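You operate a simulated robot arm through the tools that you are given. There is no shell and no other tool. Be economical: measure what you need, move in short steps, check, and stop when the job is done.

You are at the controls of a simulated robot arm. One attempt, no reset.

TASK
Open the blue drawer, put the white eraser in the inside of the blue drawer and shut the drawer again. Then push the green drawer shut. Then take the small lamp labelled "A" from the top of the back table and leave it on the pink bar. Then put the yellow end cap on the top of the camera bench away on the parts board. The order counts. Set down upright: white eraser.

Only the result counts: the job must be done as asked and must still hold three seconds after the hand-in. Knocking over, shifting, dropping, spilling or breaking anything else fails it. Lids that push on must go on centred and level and be pressed home; caps that screw on are set level and turned clockwise until they are tight.

THE ROBOT
A 6-joint arm with a two-finger parallel gripper on a trunk, on a base that drives. Base frame: it is fixed to the floor where the robot stands at the start and does not move with it; the origin is under the middle of the robot, x ahead of it, y to its left, z up. Units: mm, rad, N and s.
With the tool pointing down near the work surface it reaches from about 340 to 820 mm from the robot's upright axis, wherever it stands. Its first joint turns from -2.897 to 2.897 rad. Places, roughly: blue drawer [600, 0, 700]; green drawer [600, -600, 700]; inside of the blue drawer [700, 100, 700]; parts board (22x31 cm) [680, 200, 880]; pink bar (6x5x3 cm) [-600, 1200, 800]; small lamp [-500, 1500, 750]; white eraser (6x3x3 cm) [-900, 1300, 800]; yellow end cap (4x5x4 cm) [-4700, -1000, 800]. Payload 3.43 kg.
The tool frame sits at the grasp point between the pads (the TCP): z along the fingers, y along the line on which they close. The tips reach 34 mm beyond it. The gripper opens to 128 mm. The fingers are 24 mm wide and 12 mm thick; the gripper's body (48 by 130 mm) begins 96 mm behind the TCP.
Orientation is that of the tool frame in the base frame, as a unit quaternion [x, y, z, w]. With the fingers straight down and closing along the base's y, the tool's x points along the base's -x, its y along +y and its z along -z.

THE INTERFACE
- The arm moves only by the tool send_rows. Its arguments are lists of equal length, an entry for each row: "linear": the shift along the tool's x, y, z in units of 25 mm (1.0 is 25 mm), a list of three; "rotation": the turn, a rotation vector about the tool's x, y, z in units of 8 degrees (1.0 is 8 degrees), a list of three; "fingers": the finger opening in mm, from 0 to 128. In form: {"linear": [[dx, dy, dz], ...], "rotation": [[ax, ay, az], ...], "fingers": [fingers, ...]}. A call has 1 to 20 rows; each row shifts and turns the commanded pose from where the row before left it, along the tool's axes as they then stand. A call with a number of a shift or a turn outside -1 to 1 is refused whole. A row lasts 0.2 s, in which the tool goes at most 50 mm and 0.15 rad; a call with a longer step from one row to the next is refused whole, and so is a gripper value outside its range. A pose out of reach is approached as far as the arm can. The call stops where the force on the tool passes 40 N (or 10 N more than at its start, if that is more) or the arm is blocked; 0.2 s more then pass. Each finger travels about 45 mm/s and halts on what it meets, pressing with about 22 N; the grip force reading is that of the motor and also rises with nothing between the fingers. The clock runs only during rows and for 0.2 s after the last one: add rows that do not move to give the fingers time. The reply holds the time, the measured pose of the TCP, the force on the tool along the base axes, the opening and the grip force, in the units named above and with some noise, with the torque about the TCP (base axes, N m) and any sound that the robot's microphone picked up, and new pictures: "views" is both (left out), scene, wrist or none.
- Cameras (640 x 400 px; columns grow to the right, rows downward): "scene" is now at [11.1, 97.8, 1505]; the picture's right is [-0.53, -0.85, 0.00], its down [-0.63, 0.39, -0.67] and it looks along [0.57, -0.36, -0.74] (base axes); focal length 249 px, centre (320, 200). "wrist" rides on the gripper at [76, -11, -160] in the tool frame; the picture's right is [0.15, 0.99, 0.00], its down [-0.88, 0.13, -0.46] and it looks along [-0.45, 0.07, 0.89] (tool axes); focal length 234 px, centre (320, 200). There is no depth. A picture from a camera that has moved, and an enlarged one, comes with that camera's place and axes in the base frame and with its lens.
- base_move(legs): drives the robot by 1 to 6 legs, each [ahead, turn to the left] in mm and rad, along the robot's own axes; the way and the turn of a leg run together, so that a leg with both is an arc; at most 1500 mm and 3.142 rad a leg. The arm and the cameras ride along, it lands a little off, and it stops where it bumps. It gives what a move gives, and a new picture of the scene camera.
- turn_head(pan, tilt): turns the head with the scene camera to pan (to the left, within 2.705 rad either way) and tilt (down, from -0.506 to 1.204), counted from straight ahead of the robot. It gives what a move gives, and a new picture of the scene camera.
- inspect(camera, box): a new picture of the part [left, top, right, bottom] of that camera's present view, enlarged. It takes no simulated time.
- finish_job(): hands the job in; it is judged then, once.

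Work in short steps. Places have to be worked out from the pictures, the camera data and where the tool is seen: move nearer, look again, correct. Check each grasp and each placing, and mend what went wrong. You have 165 turns and 260 pictures in all, those below and enlarged ones among them. Open the gripper and draw the arm clear of the work before you hand the job in, unless the task says otherwise.

The tools are called after ">>>" as name(argument=value, ...) on one line, values as JSON. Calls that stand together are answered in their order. send_rows: Moves the arm, as the interface text tells. Its arguments: {"type":"object","properties":{"linear":{"type":"array"},"rotation":{"type":"array"},"fingers":{"type":"array"},"views":{"type":"string","enum":["both","scene","wrist","none"]}},"required":["linear","rotation","fingers"]} The other tools are called the same way: base_move (legs) drives the base; turn_head (pan, tilt) turns the head that bears the scene camera; inspect (camera, box) takes an enlarged picture of a part of a camera's view; finish_job () hands the job in.

At the start:

```text
time_s: 0.0
eef_pos: [277.8, -276.1, 1166.6]
tool_rot: [0.002, 1.0, 0.0, 0.0]
contact_force: [0.2, 0.3, -0.5]
wrist_torque: [0.0, 0.01, 0.01]
width: 128.0
gripper_force: 0.1
robot x, y, heading: [3.2, -17.0, -0.0]
head pan, tilt: [-0.555, 0.831]
```

scene: 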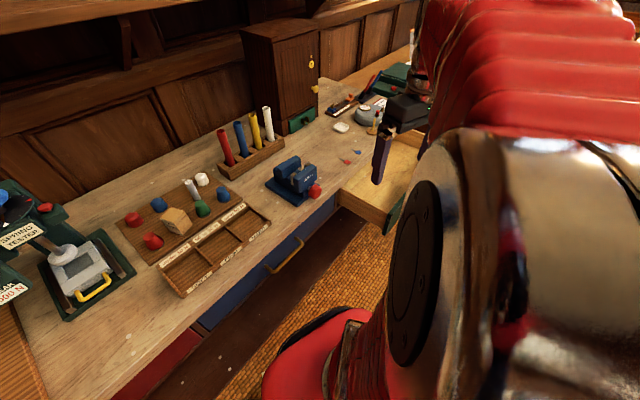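
wrist: 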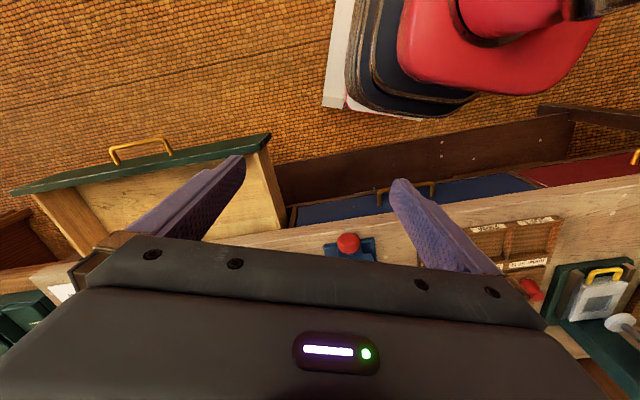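

The blue drawer's yellow handle is ahead, and the green drawer stands open on the right. I'll look straight ahead and then to the back table.

>>> turn_head(pan=0.1, tilt=0.9)

>>> turn_head(pan=2.1, tilt=0.5)

```text
time_s: 1.0
eef_pos: [277.7, -277.9, 1167.0]
tool_rot: [0.002, 1.0, 0.0, 0.0]
contact_force: [0.0, 0.0, -0.1]
wrist_torque: [0.0, 0.0, 0.01]
width: 128.1
gripper_force: 0.0
robot x, y, heading: [4.5, -16.3, 0.002]
head pan, tilt: [0.099, 0.901]
camera scene: at [19.0, 146.9, 1499.6], right [0.1, -1.0, 0.0], down [-0.78, -0.08, -0.62], along [0.62, 0.06, -0.78], focal length 249 px, centre (320, 200)
```

scene: 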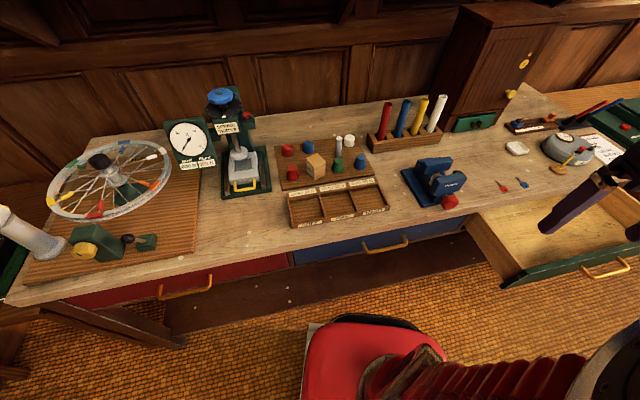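

```text
time_s: 3.0
eef_pos: [278.8, -277.5, 1167.2]
tool_rot: [0.002, 1.0, 0.0, -0.001]
contact_force: [-0.7, -0.1, -0.3]
wrist_torque: [0.03, -0.02, 0.01]
width: 127.9
gripper_force: 0.1
robot x, y, heading: [1.0, -17.7, -0.001]
head pan, tilt: [2.1, 0.499]
camera scene: at [-102.0, 218.1, 1533.5], right [0.86, 0.5, 0.0], down [0.24, -0.41, -0.88], along [-0.44, 0.76, -0.48], focal length 249 px, centre (320, 200)
```

scene: 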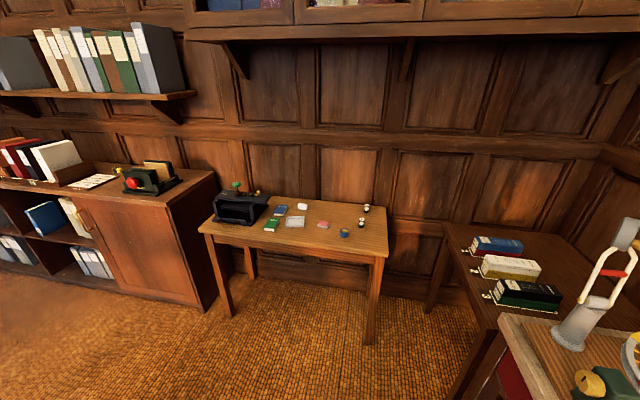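

The back table with the small items is to the left rear. Before backing off to reach the blue handle with the tool horizontal, I check what is behind the robot.

>>> turn_head(pan=2.7, tilt=0.7)

>>> turn_head(pan=-2.5, tilt=0.4)

```text
time_s: 4.0
eef_pos: [278.0, -276.7, 1167.5]
tool_rot: [0.002, 1.0, 0.0, 0.0]
contact_force: [-0.6, -0.9, -0.1]
wrist_torque: [0.0, 0.01, -0.01]
width: 127.9
gripper_force: 0.1
robot x, y, heading: [2.3, -16.6, 0.004]
head pan, tilt: [2.7, 0.7]
camera scene: at [-132.9, 175.8, 1515.8], right [0.43, 0.9, 0.0], down [0.58, -0.28, -0.77], along [-0.69, 0.33, -0.64], focal length 249 px, centre (320, 200)
```

scene: 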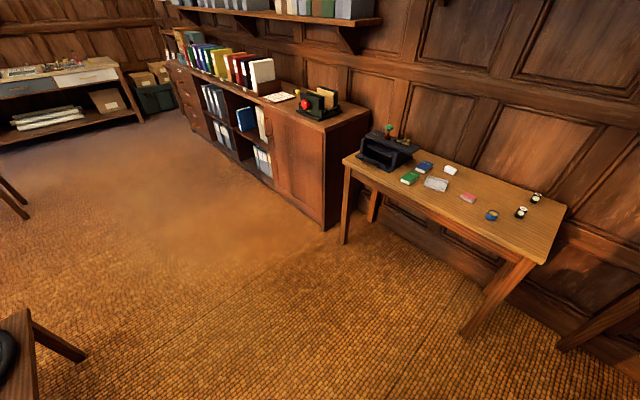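

```text
time_s: 8.0
eef_pos: [278.4, -277.3, 1166.5]
tool_rot: [0.002, 1.0, 0.0, 0.0]
contact_force: [0.7, -1.2, 0.1]
wrist_torque: [0.01, 0.02, 0.04]
width: 128.0
gripper_force: 0.1
robot x, y, heading: [2.9, -19.5, -0.002]
head pan, tilt: [-2.499, 0.4]
camera scene: at [-130.3, 84.0, 1542.6], right [-0.6, 0.8, 0.0], down [0.31, 0.23, -0.92], along [-0.74, -0.55, -0.39], focal length 249 px, centre (320, 200)
```

scene: 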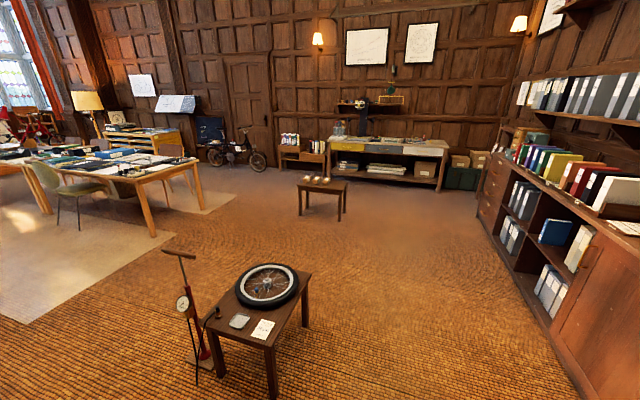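

Behind is clear for ~500 mm. I back off 250 mm and look at the blue drawer.

>>> base_move(legs=[[-260, 0]])

>>> turn_head(pan=0.0, tilt=0.75)

```text
time_s: 10.3
eef_pos: [15.9, -276.5, 1166.0]
tool_rot: [0.0, 1.0, 0.0, 0.0]
contact_force: [-0.6, 0.3, 0.7]
wrist_torque: [0.01, 0.0, 0.0]
width: 128.0
gripper_force: 0.1
robot x, y, heading: [-257.4, -15.3, -0.004]
head pan, tilt: [-2.499, 0.4]
camera scene: at [-393.1, 83.8, 1542.6], right [-0.6, 0.8, 0.0], down [0.31, 0.23, -0.92], along [-0.74, -0.55, -0.39], focal length 249 px, centre (320, 200)
```

scene: 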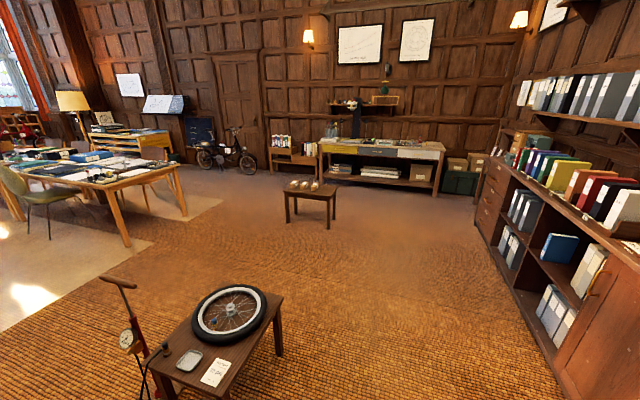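

```text
time_s: 12.6
eef_pos: [16.0, -277.9, 1167.8]
tool_rot: [0.0, 1.0, 0.0, 0.0]
contact_force: [-0.6, -0.3, 0.1]
wrist_torque: [-0.02, -0.03, 0.03]
width: 128.1
gripper_force: 0.1
robot x, y, heading: [-261.4, -14.1, 0.003]
head pan, tilt: [0.0, 0.75]
camera scene: at [-236.1, 139.4, 1511.5], right [0.0, -1.0, 0.0], down [-0.68, 0.0, -0.73], along [0.73, 0.0, -0.68], focal length 249 px, centre (320, 200)
```

scene: 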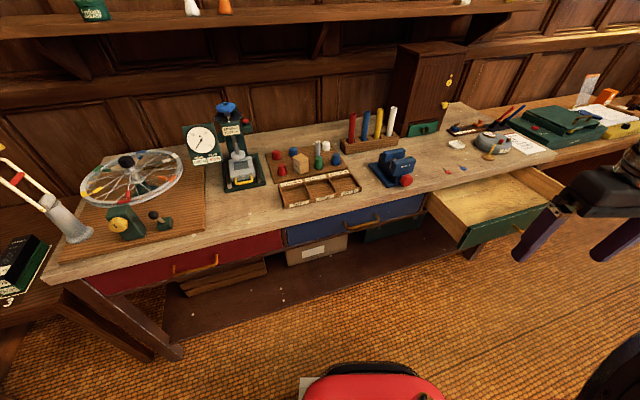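

Triangulating gives the blue handle near [455, -40, 744]. Enlarge to refine.

>>> inspect(camera="scene", box=[280, 180, 440, 280])

```text
4.00 times, centred on (360, 230) of scene
camera zoom: at [-236.1, 139.4, 1511.5], right [0.0, -1.0, 0.0], down [-0.68, 0.0, -0.73], along [0.73, 0.0, -0.68], focal length 994 px, centre (160, 80)
```

zoom: 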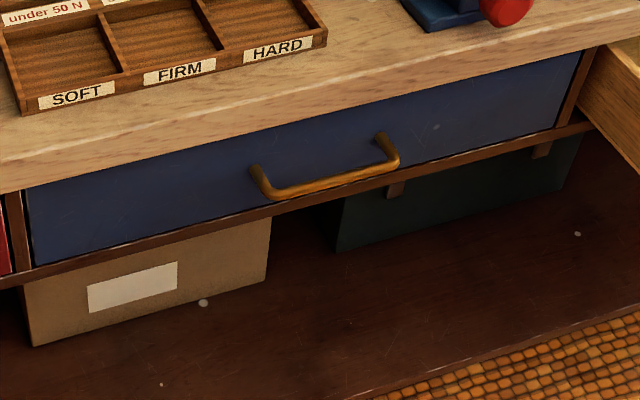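

The bench front is yawed about 18.5° (runs along [0.316, -0.949]), so the drawer opens along [-0.949, -0.316]. I turn the robot to face it squarely and back off a bit.

>>> base_move(legs=[[0, 0.323], [-90, 0]])

>>> send_rows(linear=[[0, 0, 0], [0, 0, 0], [0, 0, 0], [0, 0, 0], [0, 0, 0], [0, 0, 0], [0, 0, 0], [0, 0, 0], [0, 0, 0], [0, 0, 0], [0, 0, 0], [0, 0, 0]], rotation=[[0, 0, 0.9375], [0, 0, 0.9375], [0, 0, 0.9375], [0, 0, 0.9375], [0, 0, 0.9375], [0, 0, 0.9375], [0, 0, 0.9375], [0, 0, 0.9375], [0, 0, 0.9375], [0, 0, 0.9375], [0, 0, 0.9375], [0, 0, 0.9375]], fingers=[128, 128, 128, 128, 128, 128, 128, 128, 128, 128, 128, 128], views="none")

>>> send_rows(linear=[[0, 0, 0], [0, 0, 0], [0, 0, 0], [0, 0, 0], [0, 0, 0], [0, 0, 0], [0, 0, 0], [0, 0, 0], [0, 0, 0], [0, 0, 0], [0, 0, 0], [0, 0, 0]], rotation=[[-0.9375, 0, 0], [-0.9375, 0, 0], [-0.9375, 0, 0], [-0.9375, 0, 0], [-0.9375, 0, 0], [-0.9375, 0, 0], [-0.9375, 0, 0], [-0.9375, 0, 0], [-0.9375, 0, 0], [-0.9375, 0, 0], [-0.9375, 0, 0], [-0.9375, 0, 0]], fingers=[128, 128, 128, 128, 128, 128, 128, 128, 128, 128, 100, 80], views="both")

```text
time_s: 15.2
eef_pos: [-1.5, -206.0, 1167.6]
tool_rot: [-0.159, 0.987, 0.001, 0.0]
contact_force: [-0.3, 0.3, 0.2]
wrist_torque: [0.0, -0.01, 0.0]
width: 128.0
gripper_force: 0.0
robot x, y, heading: [-343.0, -48.4, 0.317]
head pan, tilt: [0.0, 0.75]
camera scene: at [-371.7, 108.6, 1511.5], right [0.31, -0.95, 0.0], down [-0.65, -0.21, -0.73], along [0.69, 0.23, -0.68], focal length 249 px, centre (320, 200)
```

scene: 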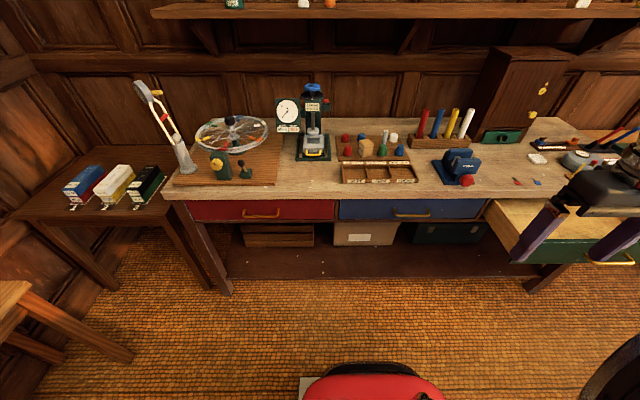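

```text
time_s: 17.8
eef_pos: [-1.7, -204.9, 1167.1]
tool_rot: [0.586, 0.81, 0.0, 0.0]
contact_force: [0.0, -1.0, 0.3]
wrist_torque: [0.01, 0.0, 0.01]
width: 128.0
gripper_force: 0.1
robot x, y, heading: [-343.9, -49.1, 0.319]
head pan, tilt: [0.0, 0.75]
```

```text
time_s: 20.4
eef_pos: [0.1, -211.7, 1171.8]
tool_rot: [0.413, 0.573, 0.573, 0.415]
contact_force: [-0.6, -0.2, -0.4]
wrist_torque: [-0.02, 0.0, 0.02]
width: 79.8
gripper_force: 0.0
out of reach, approached as far as the arm can: row 12
robot x, y, heading: [-345.8, -49.1, 0.315]
head pan, tilt: [0.0, 0.75]
camera scene: at [-371.9, 108.5, 1511.5], right [0.31, -0.95, 0.0], down [-0.65, -0.21, -0.73], along [0.69, 0.23, -0.68], focal length 249 px, centre (320, 200)
camera wrist: at [-173.5, -189.9, 1160.8], right [-0.05, 0.14, 0.99], down [-0.16, -0.98, 0.13], along [0.99, -0.15, 0.07], focal length 234 px, centre (320, 200)
```

scene: 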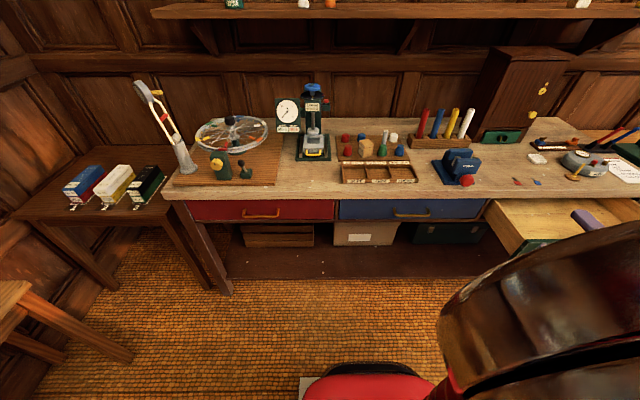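
wrist: 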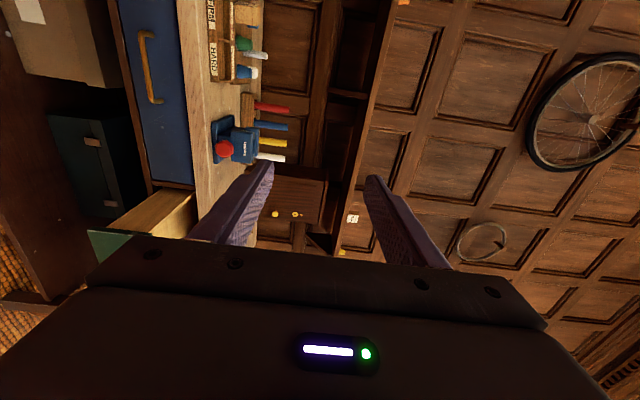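

The tool is now level with fingers closing vertically. Handle is ~480 ahead, 31 left, 428 below. I descend and go to a standoff.

>>> send_rows(linear=[[0.06, -0.85, 0.55], [0.06, -0.85, 0.55], [0.06, -0.85, 0.55], [0.06, -0.85, 0.55], [0.06, -0.85, 0.55], [0.06, -0.85, 0.55], [0.06, -0.85, 0.55], [0.06, -0.85, 0.55], [0.06, -0.85, 0.55], [0.06, -0.85, 0.55], [0.06, -0.85, 0.55], [0.06, -0.85, 0.55], [0.06, -0.85, 0.55], [0.06, -0.85, 0.55], [0.06, -0.85, 0.55], [0.06, -0.85, 0.55], [0.06, -0.85, 0.55], [0.06, -0.85, 0.55], [0.06, -0.85, 0.55], [0.06, -0.85, 0.55]], rotation=[[0, 0, 0], [0, 0, 0], [0, 0, 0], [0, 0, 0], [0, 0, 0], [0, 0, 0], [0, 0, 0], [0, 0, 0], [0, 0, 0], [0, 0, 0], [0, 0, 0], [0, 0, 0], [0, 0, 0], [0, 0, 0], [0, 0, 0], [0, 0, 0], [0, 0, 0], [0, 0, 0], [0, 0, 0], [0, 0, 0]], fingers=[80, 80, 80, 80, 80, 80, 80, 80, 80, 80, 80, 80, 80, 80, 80, 80, 80, 80, 70, 60])

```text
time_s: 24.6
eef_pos: [269.5, -127.3, 761.6]
tool_rot: [0.414, 0.574, 0.573, 0.414]
contact_force: [0.4, 1.2, 0.5]
wrist_torque: [0.03, -0.01, -0.02]
width: 60.0
gripper_force: 0.0
out of reach, approached as far as the arm can: row 1, 2, 3, 4, 6
robot x, y, heading: [-344.3, -51.1, 0.317]
head pan, tilt: [0.0, 0.75]
camera scene: at [-371.5, 108.6, 1511.5], right [0.31, -0.95, 0.0], down [-0.65, -0.21, -0.73], along [0.69, 0.23, -0.68], focal length 249 px, centre (320, 200)
camera wrist: at [95.7, -105.1, 749.5], right [-0.05, 0.14, 0.99], down [-0.16, -0.98, 0.13], along [0.99, -0.15, 0.07], focal length 234 px, centre (320, 200)
```

scene: 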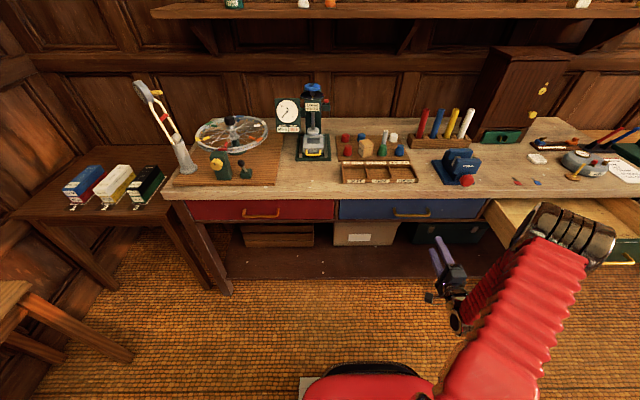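
wrist: 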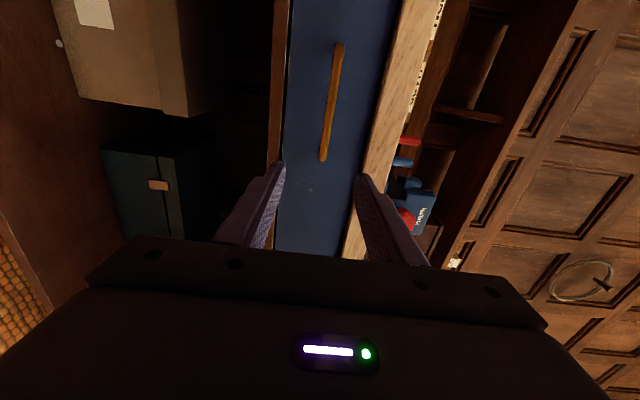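

The wrist view puts the bar ~167 ahead, ~50 left and ~14 above the TCP. I shift sideways and forward part-way, and check.

>>> send_rows(linear=[[0.7, 0.18, 0], [0.7, 0.18, 0.2], [0.7, 0.18, 0.6], [0, 0, 0.9], [0, 0, 0.9], [0, 0, 0.5]], rotation=[[0, 0, 0], [0, 0, 0], [0, 0, 0], [0, 0, 0], [0, 0, 0], [0, 0, 0]], fingers=[60, 60, 60, 60, 60, 60])

```text
time_s: 26.0
eef_pos: [326.4, -51.8, 773.5]
tool_rot: [0.414, 0.573, 0.573, 0.414]
contact_force: [-1.0, 0.5, -0.2]
wrist_torque: [-0.02, 0.02, 0.02]
width: 59.8
gripper_force: 0.1
robot x, y, heading: [-348.0, -45.7, 0.317]
head pan, tilt: [0.0, 0.75]
camera scene: at [-371.4, 108.7, 1511.5], right [0.31, -0.95, 0.0], down [-0.65, -0.21, -0.73], along [0.69, 0.23, -0.68], focal length 249 px, centre (320, 200)
camera wrist: at [152.3, -30.6, 763.2], right [-0.05, 0.14, 0.99], down [-0.16, -0.98, 0.13], along [0.99, -0.15, 0.07], focal length 234 px, centre (320, 200)
```

scene: 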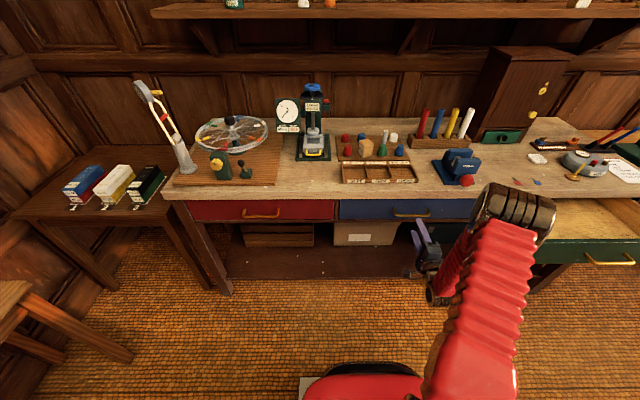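
wrist: 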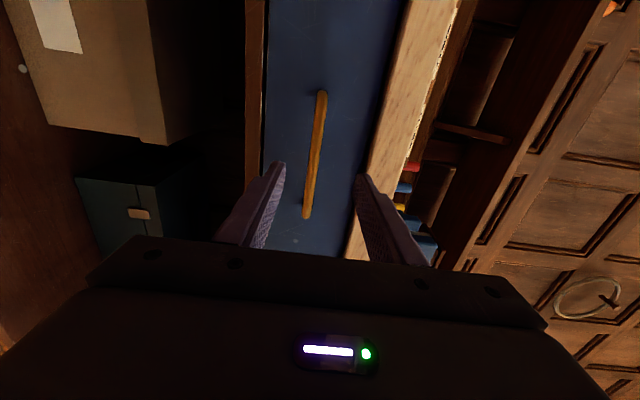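

Well aligned; bar is ~85 mm ahead. I advance 65 mm and look.

>>> send_rows(linear=[[0, -0.1, 0.7], [0, -0.1, 0.7], [0, 0, 0.7], [0, 0, 0.5]], rotation=[[0, 0, 0], [0, 0, 0], [0, 0, 0], [0, 0, 0]], fingers=[60, 60, 60, 60], views="wrist")

>>> inspect(camera="scene", box=[360, 170, 480, 245])

```text
time_s: 27.0
eef_pos: [389.6, -32.3, 769.4]
tool_rot: [0.414, 0.573, 0.573, 0.414]
contact_force: [-0.3, 0.0, -0.3]
wrist_torque: [0.02, -0.01, 0.02]
width: 60.0
gripper_force: 0.1
robot x, y, heading: [-344.7, -48.2, 0.315]
head pan, tilt: [0.0, 0.75]
camera wrist: at [214.8, -10.6, 757.6], right [-0.05, 0.14, 0.99], down [-0.16, -0.98, 0.13], along [0.99, -0.15, 0.07], focal length 234 px, centre (320, 200)
```

wrist: 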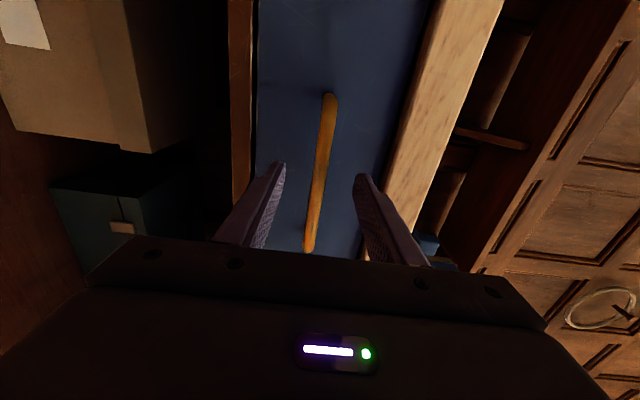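

```text
5.33 times, centred on (420, 208) of scene
camera zoom: at [-371.4, 108.7, 1511.5], right [0.31, -0.95, 0.0], down [-0.65, -0.21, -0.73], along [0.69, 0.23, -0.68], focal length 1326 px, centre (-213, 160)
```

zoom: 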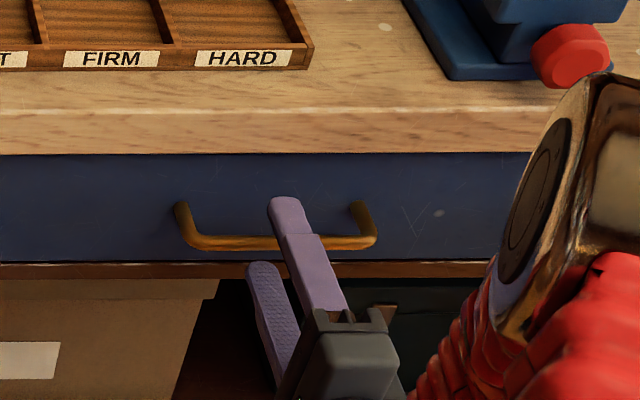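

The bar lies between the fingers, about 20 mm beyond the TCP. Advance 14 mm and close.

>>> send_rows(linear=[[0, 0, 0.56], [0, 0, 0], [0, 0, 0], [0, 0, 0], [0, 0, 0], [0, 0, 0]], rotation=[[0, 0, 0], [0, 0, 0], [0, 0, 0], [0, 0, 0], [0, 0, 0], [0, 0, 0]], fingers=[60, 30, 0, 0, 0, 0], views="wrist")

```text
time_s: 28.4
eef_pos: [401.3, -28.5, 766.7]
tool_rot: [0.415, 0.574, 0.573, 0.413]
contact_force: [1.3, 1.0, -4.5]
wrist_torque: [0.01, 0.06, -0.16]
width: 11.8
gripper_force: 44.6
robot x, y, heading: [-344.5, -48.2, 0.325]
head pan, tilt: [0.0, 0.75]
camera wrist: at [227.4, -7.0, 756.7], right [-0.04, 0.14, 0.99], down [-0.16, -0.98, 0.13], along [0.99, -0.15, 0.07], focal length 234 px, centre (320, 200)
```

wrist: 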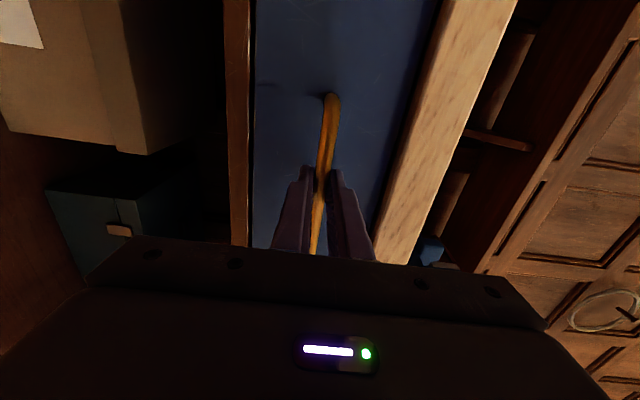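

Bar gripped (11.8 mm). Pull back 120 mm gently.

>>> send_rows(linear=[[0, 0, -0.3], [0, 0, -0.5], [0, 0, -0.5], [0, 0, -0.5], [0, 0, -0.5], [0, 0, -0.5], [0, 0, -0.5], [0, 0, -0.5], [0, 0, -0.5], [0, 0, -0.5]], rotation=[[0, 0, 0], [0, 0, 0], [0, 0, 0], [0, 0, 0], [0, 0, 0], [0, 0, 0], [0, 0, 0], [0, 0, 0], [0, 0, 0], [0, 0, 0]], fingers=[0, 0, 0, 0, 0, 0, 0, 0, 0, 0], views="scene")

```text
time_s: 30.6
eef_pos: [286.9, -67.2, 768.0]
tool_rot: [0.416, 0.573, 0.572, 0.414]
contact_force: [6.6, -19.9, -25.9]
wrist_torque: [-0.12, 0.27, 0.33]
width: 11.5
gripper_force: 45.1
robot x, y, heading: [-346.0, -48.4, 0.316]
head pan, tilt: [0.0, 0.75]
camera scene: at [-370.5, 108.4, 1511.6], right [0.31, -0.95, 0.0], down [-0.65, -0.21, -0.73], along [0.69, 0.23, -0.68], focal length 249 px, centre (320, 200)
```

scene: 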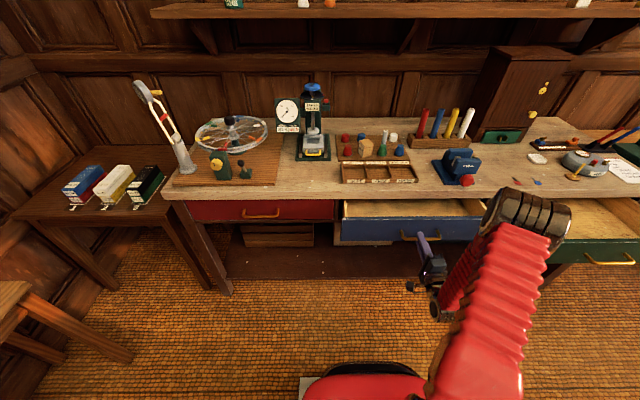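

The drawer is opening (~120 mm). Pull another 110 mm with a slight correction for the side force.

>>> send_rows(linear=[[-0.05, -0.08, -0.3], [-0.05, -0.04, -0.5], [0, 0, -0.5], [0, 0, -0.5], [0, 0, -0.5], [0, 0, -0.5], [0, 0, -0.5], [0, 0, -0.5], [0, 0, -0.5]], rotation=[[0, 0, 0], [0, 0, 0], [0, 0, 0], [0, 0, 0], [0, 0, 0], [0, 0, 0], [0, 0, 0], [0, 0, 0], [0, 0, 0]], fingers=[0, 0, 0, 0, 0, 0, 0, 0, 0], views="scene")

```text
time_s: 32.6
eef_pos: [184.6, -101.4, 766.4]
tool_rot: [0.413, 0.572, 0.574, 0.415]
contact_force: [-0.4, -0.8, 31.1]
wrist_torque: [0.26, -0.37, 0.99]
width: 11.8
gripper_force: 45.4
robot x, y, heading: [-341.1, -43.9, 0.315]
head pan, tilt: [0.0, 0.75]
camera scene: at [-372.4, 108.6, 1511.5], right [0.31, -0.95, 0.0], down [-0.65, -0.21, -0.73], along [0.69, 0.23, -0.68], focal length 249 px, centre (320, 200)
```

scene: 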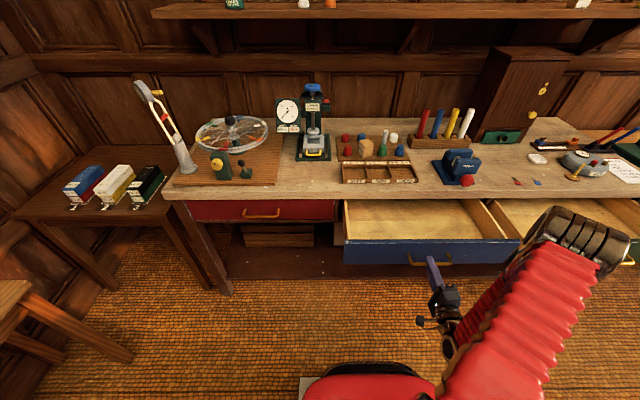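

Drawer is open ~230 mm. Release, withdraw, and raise the arm.

>>> send_rows(linear=[[0, 0.05, 0], [0, 0, 0], [0, 0, 0], [0, 0, 0], [0, 0, -0.8], [0, 0, -0.8], [0, 0, -0.8], [0, 0, -0.8], [0, 0.8, 0], [0, 0.8, 0], [0, 0.8, 0], [0, 0.8, 0], [0, 0.8, 0], [0, 0.8, 0], [0, 0.8, 0], [0, 0.8, 0], [0, 0.8, 0], [0, 0.8, 0], [0, 0.8, 0], [0, 0.8, 0]], rotation=[[0, 0, 0], [0, 0, 0], [0, 0, 0], [0, 0, 0], [0, 0, 0], [0, 0, 0], [0, 0, 0], [0, 0, 0], [0, 0, 0], [0, 0, 0], [0, 0, 0], [0, 0, 0], [0, 0, 0], [0, 0, 0], [0, 0, 0], [0, 0, 0], [0, 0, 0], [0, 0, 0], [0, 0, 0], [0, 0, 0]], fingers=[30, 50, 60, 60, 60, 60, 60, 60, 60, 60, 60, 60, 60, 60, 60, 60, 60, 60, 60, 60], views="scene")

```text
time_s: 36.8
eef_pos: [145.9, -158.6, 988.5]
tool_rot: [0.414, 0.574, 0.573, 0.414]
contact_force: [0.2, -0.1, 0.1]
wrist_torque: [0.01, 0.0, -0.04]
width: 60.0
gripper_force: 0.0
out of reach, approached as far as the arm can: row 13, 14, 15, 16, 17, 18, 19
robot x, y, heading: [-343.7, -45.5, 0.319]
head pan, tilt: [0.0, 0.75]
camera scene: at [-371.7, 108.7, 1511.5], right [0.31, -0.95, 0.0], down [-0.65, -0.21, -0.73], along [0.69, 0.23, -0.68], focal length 249 px, centre (320, 200)
```

scene: 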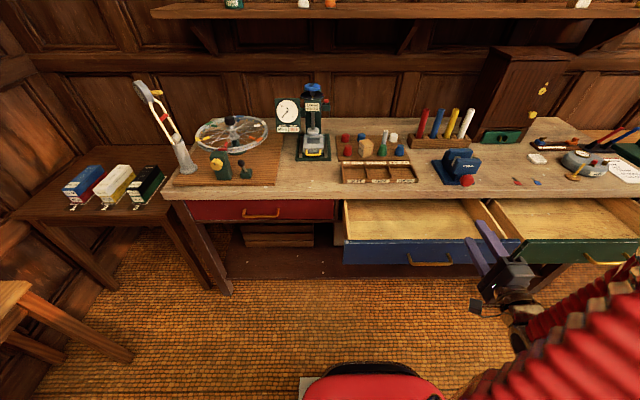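

Drawer empty and open. Now bring the tool back to pointing down and raise it for the drive to the back table.

>>> send_rows(linear=[[0, 0, 0], [0, 0, 0], [0, 0, 0], [0, 0, 0], [0, 0, 0], [0, 0, 0], [0, 0, 0], [0, 0, 0], [0, 0, 0], [0, 0, 0], [0, 0, 0], [0, 0, 0]], rotation=[[0.9375, 0, 0], [0.9375, 0, 0], [0.9375, 0, 0], [0.9375, 0, 0], [0.9375, 0, 0], [0.9375, 0, 0], [0.9375, 0, 0], [0.9375, 0, 0], [0.9375, 0, 0], [0.9375, 0, 0], [0.9375, 0, 0], [0.9375, 0, 0]], fingers=[60, 60, 60, 60, 60, 60, 60, 60, 60, 60, 60, 60], views="none")

>>> send_rows(linear=[[0, 0, -0.6], [0, 0, -0.6], [0, 0, -0.6], [0, 0, -0.6], [0, 0, -0.6], [0, 0, -0.6], [0, 0, -0.6], [0, 0, -0.6], [0, 0, -0.6], [0, 0, -0.6], [0, 0, -0.6], [0, 0, -0.6]], rotation=[[0, 0, -0.9375], [0, 0, -0.9375], [0, 0, -0.9375], [0, 0, -0.9375], [0, 0, -0.9375], [0, 0, -0.9375], [0, 0, -0.9375], [0, 0, -0.9375], [0, 0, -0.9375], [0, 0, -0.9375], [0, 0, -0.9375], [0, 0, -0.9375]], fingers=[70, 80, 80, 80, 80, 80, 80, 80, 80, 80, 80, 80], views="wrist")

```text
time_s: 39.4
eef_pos: [146.6, -159.4, 988.1]
tool_rot: [0.586, 0.811, 0.0, 0.0]
contact_force: [0.1, -0.9, -0.3]
wrist_torque: [0.04, 0.03, 0.01]
width: 60.2
gripper_force: 0.0
out of reach, approached as far as the arm can: row 1
robot x, y, heading: [-343.6, -45.2, 0.316]
head pan, tilt: [0.0, 0.75]
```

```text
time_s: 42.0
eef_pos: [147.4, -158.1, 1170.0]
tool_rot: [-0.16, 0.987, 0.0, 0.0]
contact_force: [0.5, 0.4, -0.1]
wrist_torque: [-0.01, -0.04, -0.01]
width: 80.0
gripper_force: 0.2
robot x, y, heading: [-341.8, -47.9, 0.32]
head pan, tilt: [0.0, 0.75]
camera wrist: at [79.9, -192.6, 1329.5], right [-0.45, 0.89, 0.0], down [0.79, 0.4, 0.46], along [0.41, 0.21, -0.89], focal length 234 px, centre (320, 200)
```

wrist: 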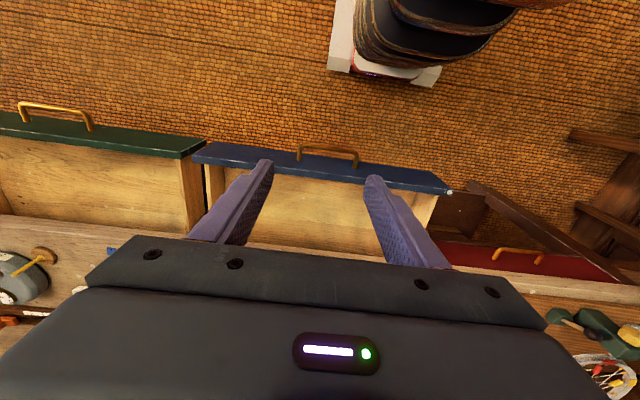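

Now drive toward the back table: turn left 1.64 and go ~650 mm, then look.

>>> base_move(legs=[[0, 1.64], [600, 0]])

>>> turn_head(pan=0.0, tilt=0.65)

```text
time_s: 52.1
eef_pos: [-490.4, 1002.1, 1169.4]
tool_rot: [0.83, -0.558, -0.001, 0.0]
contact_force: [-0.5, -0.4, 0.1]
wrist_torque: [-0.01, -0.02, 0.0]
width: 80.0
gripper_force: 0.0
robot x, y, heading: [-548.1, 509.9, 1.954]
head pan, tilt: [0.0, 0.75]
camera scene: at [-700.8, 474.3, 1511.5], right [0.93, 0.38, 0.0], down [0.26, -0.63, -0.73], along [-0.28, 0.68, -0.68], focal length 249 px, centre (320, 200)
```

scene: 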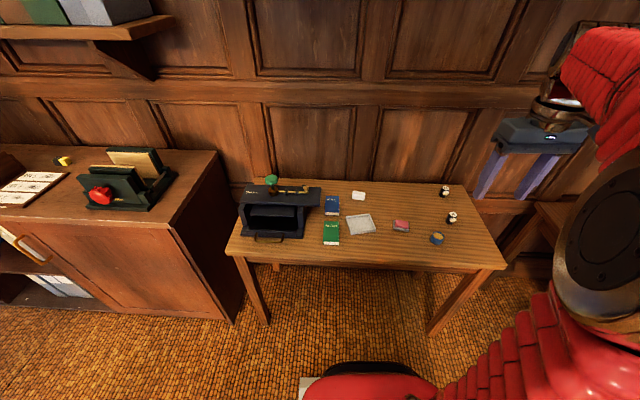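

```text
time_s: 52.8
eef_pos: [-489.6, 1002.1, 1168.7]
tool_rot: [0.829, -0.559, -0.001, 0.0]
contact_force: [-0.3, 0.4, 0.2]
wrist_torque: [0.0, -0.01, -0.01]
width: 80.0
gripper_force: 0.1
robot x, y, heading: [-546.0, 512.5, 1.962]
head pan, tilt: [0.0, 0.649]
camera scene: at [-702.2, 477.9, 1520.1], right [0.93, 0.38, 0.0], down [0.23, -0.56, -0.8], along [-0.3, 0.74, -0.61], focal length 249 px, centre (320, 200)
```

scene: 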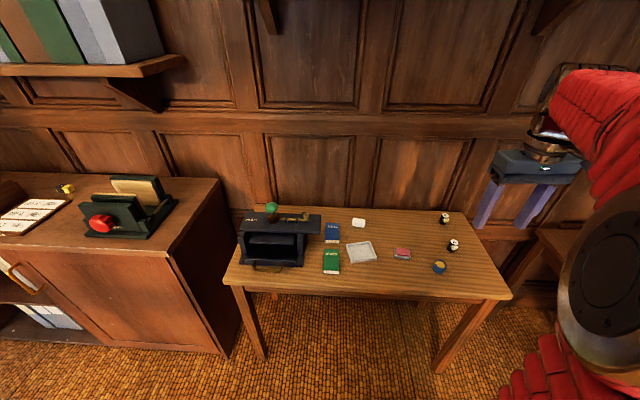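

>>> inspect(camera="scene", box=[310, 190, 490, 300])

```text
3.56 times, centred on (400, 245) of scene
camera zoom: at [-702.2, 477.9, 1520.1], right [0.93, 0.38, 0.0], down [0.23, -0.56, -0.8], along [-0.3, 0.74, -0.61], focal length 884 px, centre (36, 40)
```

zoom: 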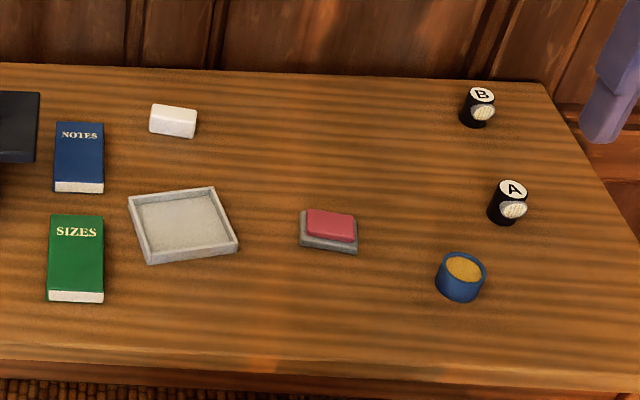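

Table top ~z 765: eraser ≈[-850,1290], lamp A ≈[-472,1288], pink pad ≈[-647,1182]. Drive 190 mm closer and square up.

>>> base_move(legs=[[190, 0], [0, -0.075]])

```text
time_s: 55.2
eef_pos: [-525.4, 1170.3, 1169.8]
tool_rot: [0.808, -0.589, -0.001, 0.0]
contact_force: [0.4, -0.2, -0.1]
wrist_torque: [-0.01, 0.0, 0.01]
width: 80.0
gripper_force: 0.0
robot x, y, heading: [-621.5, 685.5, 1.889]
head pan, tilt: [0.0, 0.649]
camera scene: at [-777.9, 662.8, 1520.1], right [0.95, 0.31, 0.0], down [0.19, -0.57, -0.8], along [-0.25, 0.76, -0.6], focal length 249 px, centre (320, 200)
```

scene: 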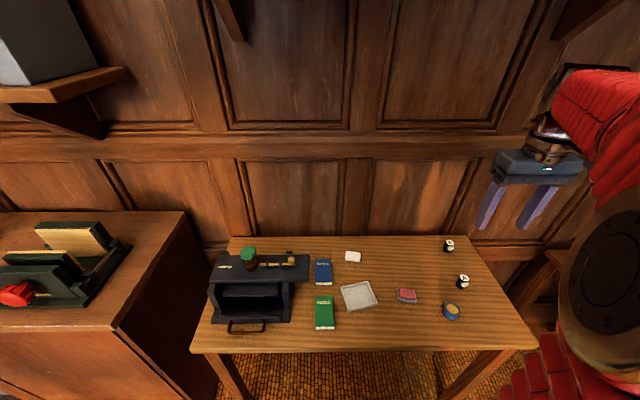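

Eraser ≈[-854,1297]. Move TCP over it at z≈960.

>>> send_rows(linear=[[-0.73, 0.91, 0.7], [-0.73, 0.91, 0.7], [-0.73, 0.91, 0.7], [-0.73, 0.91, 0.7], [-0.73, 0.91, 0.7], [-0.73, 0.91, 0.7], [-0.73, 0.91, 0.7], [-0.73, 0.91, 0.7], [-0.73, 0.91, 0.7], [-0.73, 0.91, 0.7], [-0.73, 0.91, 0.7], [-0.73, 0.91, 0.7]], rotation=[[0, 0, 0], [0, 0, 0], [0, 0, 0], [0, 0, 0], [0, 0, 0], [0, 0, 0], [0, 0, 0], [0, 0, 0], [0, 0, 0], [0, 0, 0], [0, 0, 0], [0, 0, 0]], fingers=[80, 80, 80, 80, 80, 80, 80, 80, 80, 80, 80, 80], views="both")

```text
time_s: 57.8
eef_pos: [-851.9, 1293.6, 958.3]
tool_rot: [0.808, -0.589, 0.0, -0.001]
contact_force: [-0.4, -0.7, 0.0]
wrist_torque: [-0.01, 0.01, -0.03]
width: 80.1
gripper_force: 0.2
robot x, y, heading: [-619.2, 684.6, 1.888]
head pan, tilt: [0.0, 0.649]
camera scene: at [-778.0, 662.8, 1520.1], right [0.95, 0.31, 0.0], down [0.19, -0.58, -0.8], along [-0.25, 0.76, -0.6], focal length 249 px, centre (320, 200)
camera wrist: at [-816.7, 1225.7, 1117.9], right [-0.9, -0.44, 0.0], down [-0.39, 0.8, 0.46], along [-0.2, 0.41, -0.89], focal length 234 px, centre (320, 200)
```

scene: 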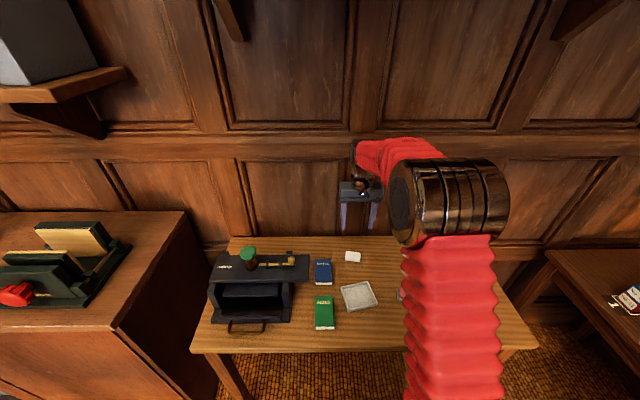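
wrist: 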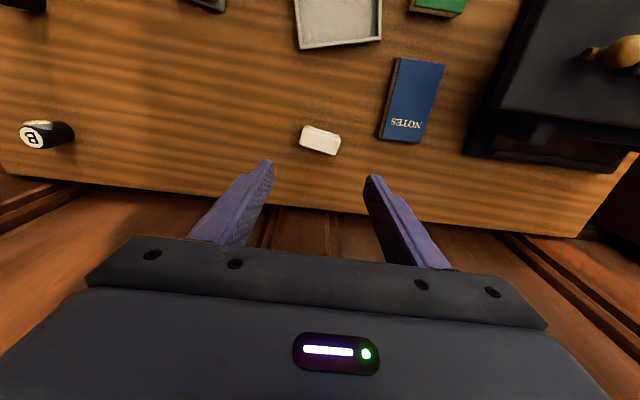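

The eraser is right below the TCP. Enlarge it to get its yaw.

>>> inspect(camera="wrist", box=[280, 115, 360, 165])

```text
8.00 times, centred on (320, 140) of wrist
camera zoom: at [-816.7, 1225.7, 1117.9], right [-0.9, -0.44, 0.0], down [-0.39, 0.8, 0.46], along [-0.2, 0.41, -0.89], focal length 1873 px, centre (320, 680)
```

zoom: 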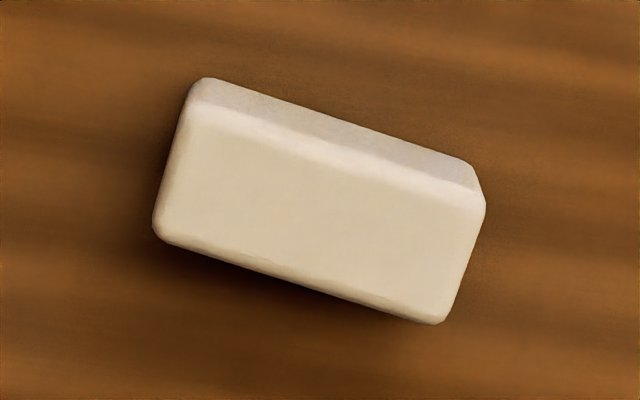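

Rotate +8° about tool z and descend to z≈820.

>>> send_rows(linear=[[0, 0, 0.8], [0, 0, 0.8], [0, 0, 0.8], [0, 0, 0.8], [0, 0, 0.8], [0, 0, 0.8], [0, 0, 0.7]], rotation=[[0, 0, 1], [0, 0, 0], [0, 0, 0], [0, 0, 0], [0, 0, 0], [0, 0, 0], [0, 0, 0]], fingers=[84, 84, 84, 84, 84, 84, 84], views="wrist")

```text
time_s: 59.4
eef_pos: [-849.9, 1295.5, 822.1]
tool_rot: [0.765, -0.644, 0.0, 0.001]
contact_force: [0.2, 0.0, 0.1]
wrist_torque: [-0.02, 0.0, 0.0]
width: 84.1
gripper_force: 0.0
robot x, y, heading: [-616.4, 686.9, 1.889]
head pan, tilt: [0.0, 0.649]
camera wrist: at [-825.1, 1221.2, 982.7], right [-0.95, -0.31, 0.0], down [-0.28, 0.85, 0.46], along [-0.14, 0.43, -0.89], focal length 234 px, centre (320, 200)
```

wrist: 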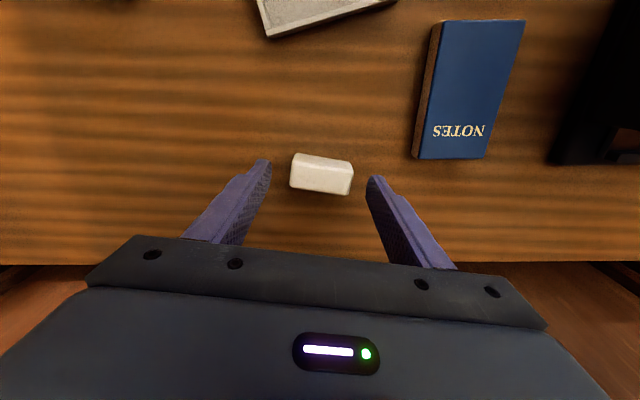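

Centred. Descend 25 mm and close.

>>> send_rows(linear=[[0, 0, 0.5], [0, 0, 0.5], [0, 0, 0], [0, 0, 0], [0, 0, 0], [0, 0, 0], [0, 0, 0]], rotation=[[0, 0, 0], [0, 0, 0], [0, 0, 0], [0, 0, 0], [0, 0, 0], [0, 0, 0], [0, 0, 0]], fingers=[84, 84, 70, 50, 40, 40, 40], views="wrist")

```text
time_s: 61.0
eef_pos: [-850.5, 1295.7, 795.7]
tool_rot: [0.765, -0.644, 0.0, 0.0]
contact_force: [0.2, -0.4, 0.0]
wrist_torque: [0.02, 0.01, -0.01]
width: 55.2
gripper_force: 21.8
robot x, y, heading: [-617.6, 686.3, 1.889]
head pan, tilt: [0.0, 0.649]
camera wrist: at [-825.6, 1222.3, 956.8], right [-0.95, -0.31, 0.0], down [-0.28, 0.85, 0.46], along [-0.14, 0.43, -0.89], focal length 234 px, centre (320, 200)
```

wrist: 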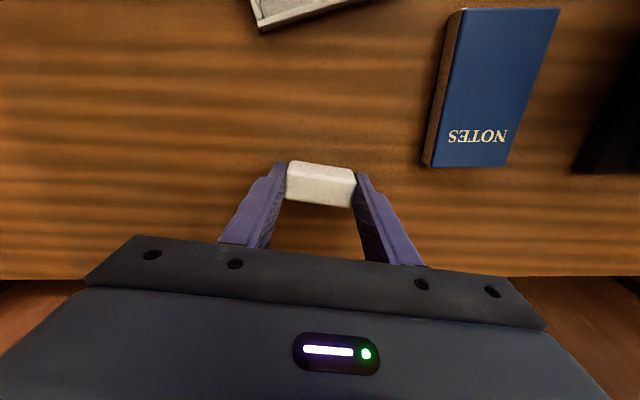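

Gripped at 55 mm. Lift.

>>> send_rows(linear=[[0, 0, -0.4], [0, 0, -0.6], [0, 0, -0.8], [0, 0, -0.8], [0, 0, -0.8], [0, 0, -0.8], [0, 0, -0.8], [0, 0, -0.8], [0, 0, -0.8], [0, 0, -0.8], [0, 0, -0.8], [0, 0, -0.8], [0, 0, -0.8], [0, 0, -0.8], [0, 0, -0.8], [0, 0, -0.8]], rotation=[[0, 0, 0], [0, 0, 0], [0, 0, 0], [0, 0, 0], [0, 0, 0], [0, 0, 0], [0, 0, 0], [0, 0, 0], [0, 0, 0], [0, 0, 0], [0, 0, 0], [0, 0, 0], [0, 0, 0], [0, 0, 0], [0, 0, 0], [0, 0, 0]], fingers=[40, 40, 40, 40, 40, 40, 40, 40, 40, 40, 40, 40, 40, 40, 40, 40], views="wrist")

```text
time_s: 64.4
eef_pos: [-852.2, 1294.8, 1103.5]
tool_rot: [0.765, -0.644, 0.001, 0.0]
contact_force: [0.6, 0.2, -0.6]
wrist_torque: [0.02, 0.02, 0.02]
width: 55.3
gripper_force: 22.5
robot x, y, heading: [-620.4, 686.8, 1.888]
head pan, tilt: [0.0, 0.649]
camera wrist: at [-827.1, 1222.6, 1262.9], right [-0.95, -0.31, 0.0], down [-0.28, 0.85, 0.45], along [-0.14, 0.43, -0.89], focal length 234 px, centre (320, 200)
```

wrist: 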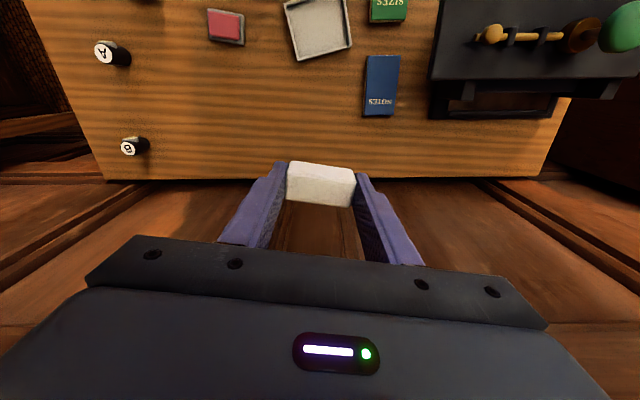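

Held firmly. Pull the arm in, then reverse ~1 m and turn to face the bench.

>>> send_rows(linear=[[0.9, 0, -0.2], [0.9, 0, -0.2], [0.9, 0, -0.2], [0.9, 0, -0.2], [0.9, 0, -0.2], [0.9, 0, -0.2], [0.9, 0, -0.2], [0.9, 0, -0.2]], rotation=[[0, 0, 0], [0, 0, 0], [0, 0, 0], [0, 0, 0], [0, 0, 0], [0, 0, 0], [0, 0, 0], [0, 0, 0]], fingers=[40, 40, 40, 40, 40, 40, 40, 40], views="none")

>>> base_move(legs=[[-1000, 0], [0, -1.57]])

```text
time_s: 66.2
eef_pos: [-821.1, 1118.1, 1143.1]
tool_rot: [0.765, -0.644, 0.0, -0.001]
contact_force: [0.0, 0.6, -0.1]
wrist_torque: [-0.06, 0.02, 0.0]
width: 55.1
gripper_force: 21.6
robot x, y, heading: [-617.4, 687.8, 1.885]
head pan, tilt: [0.0, 0.649]
```

```text
time_s: 78.4
eef_pos: [118.1, -65.3, 1142.1]
tool_rot: [-0.079, 0.997, -0.001, 0.0]
contact_force: [-0.1, -0.5, -0.2]
wrist_torque: [-0.03, -0.02, 0.01]
width: 55.2
gripper_force: 22.0
robot x, y, heading: [-327.2, -212.4, 0.312]
head pan, tilt: [0.0, 0.649]
camera scene: at [-352.8, -55.0, 1520.1], right [0.31, -0.95, 0.0], down [-0.58, -0.19, -0.8], along [0.76, 0.24, -0.6], focal length 249 px, centre (320, 200)
```

scene: 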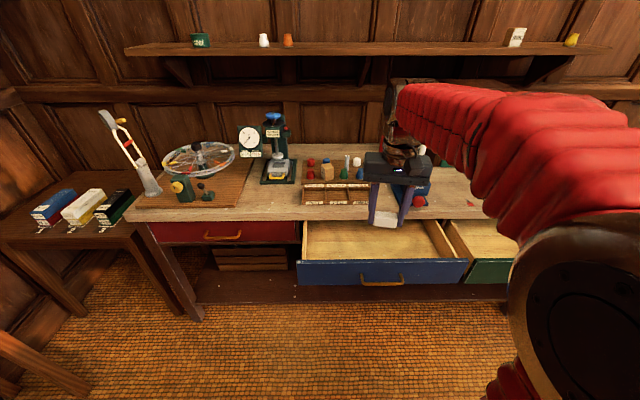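

Drive 115 mm forward so the drawer gap is in comfortable reach.

>>> base_move(legs=[[110, 0]])

>>> turn_head(pan=0.0, tilt=0.95)

```text
time_s: 79.8
eef_pos: [222.6, -32.3, 1143.0]
tool_rot: [-0.079, 0.997, 0.0, 0.001]
contact_force: [-0.6, 0.1, -0.7]
wrist_torque: [0.02, -0.01, -0.01]
width: 54.8
gripper_force: 22.5
robot x, y, heading: [-228.7, -175.2, 0.311]
head pan, tilt: [0.0, 0.649]
camera scene: at [-248.9, -21.5, 1520.1], right [0.31, -0.95, 0.0], down [-0.58, -0.19, -0.8], along [0.76, 0.24, -0.6], focal length 249 px, centre (320, 200)
```

scene: 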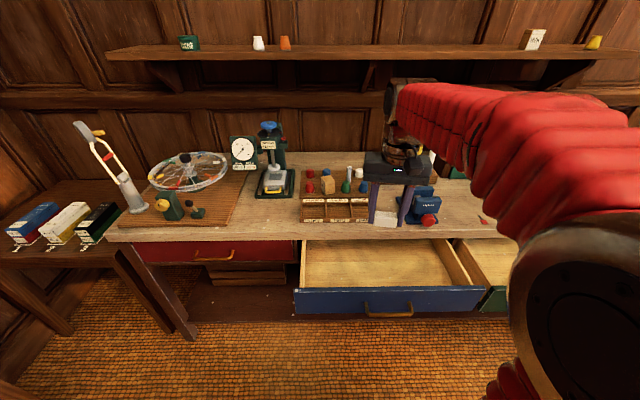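

```text
time_s: 80.6
eef_pos: [221.1, -32.2, 1143.8]
tool_rot: [-0.079, 0.997, 0.0, 0.0]
contact_force: [0.4, -0.1, -1.0]
wrist_torque: [0.0, 0.01, -0.02]
width: 55.0
gripper_force: 21.7
robot x, y, heading: [-227.7, -178.0, 0.31]
head pan, tilt: [0.0, 0.949]
camera scene: at [-262.2, -25.8, 1496.0], right [0.31, -0.95, 0.0], down [-0.77, -0.25, -0.58], along [0.55, 0.18, -0.81], focal length 249 px, centre (320, 200)
```

scene: 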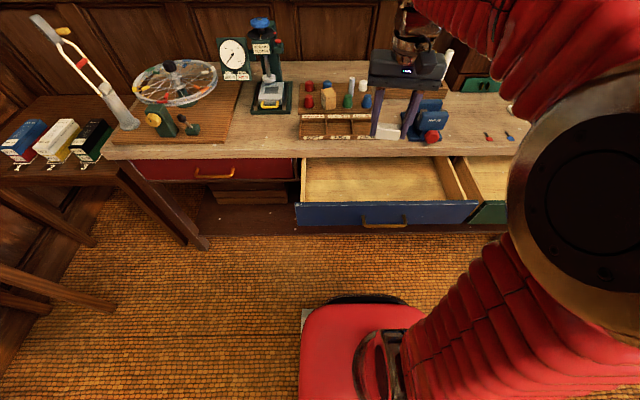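

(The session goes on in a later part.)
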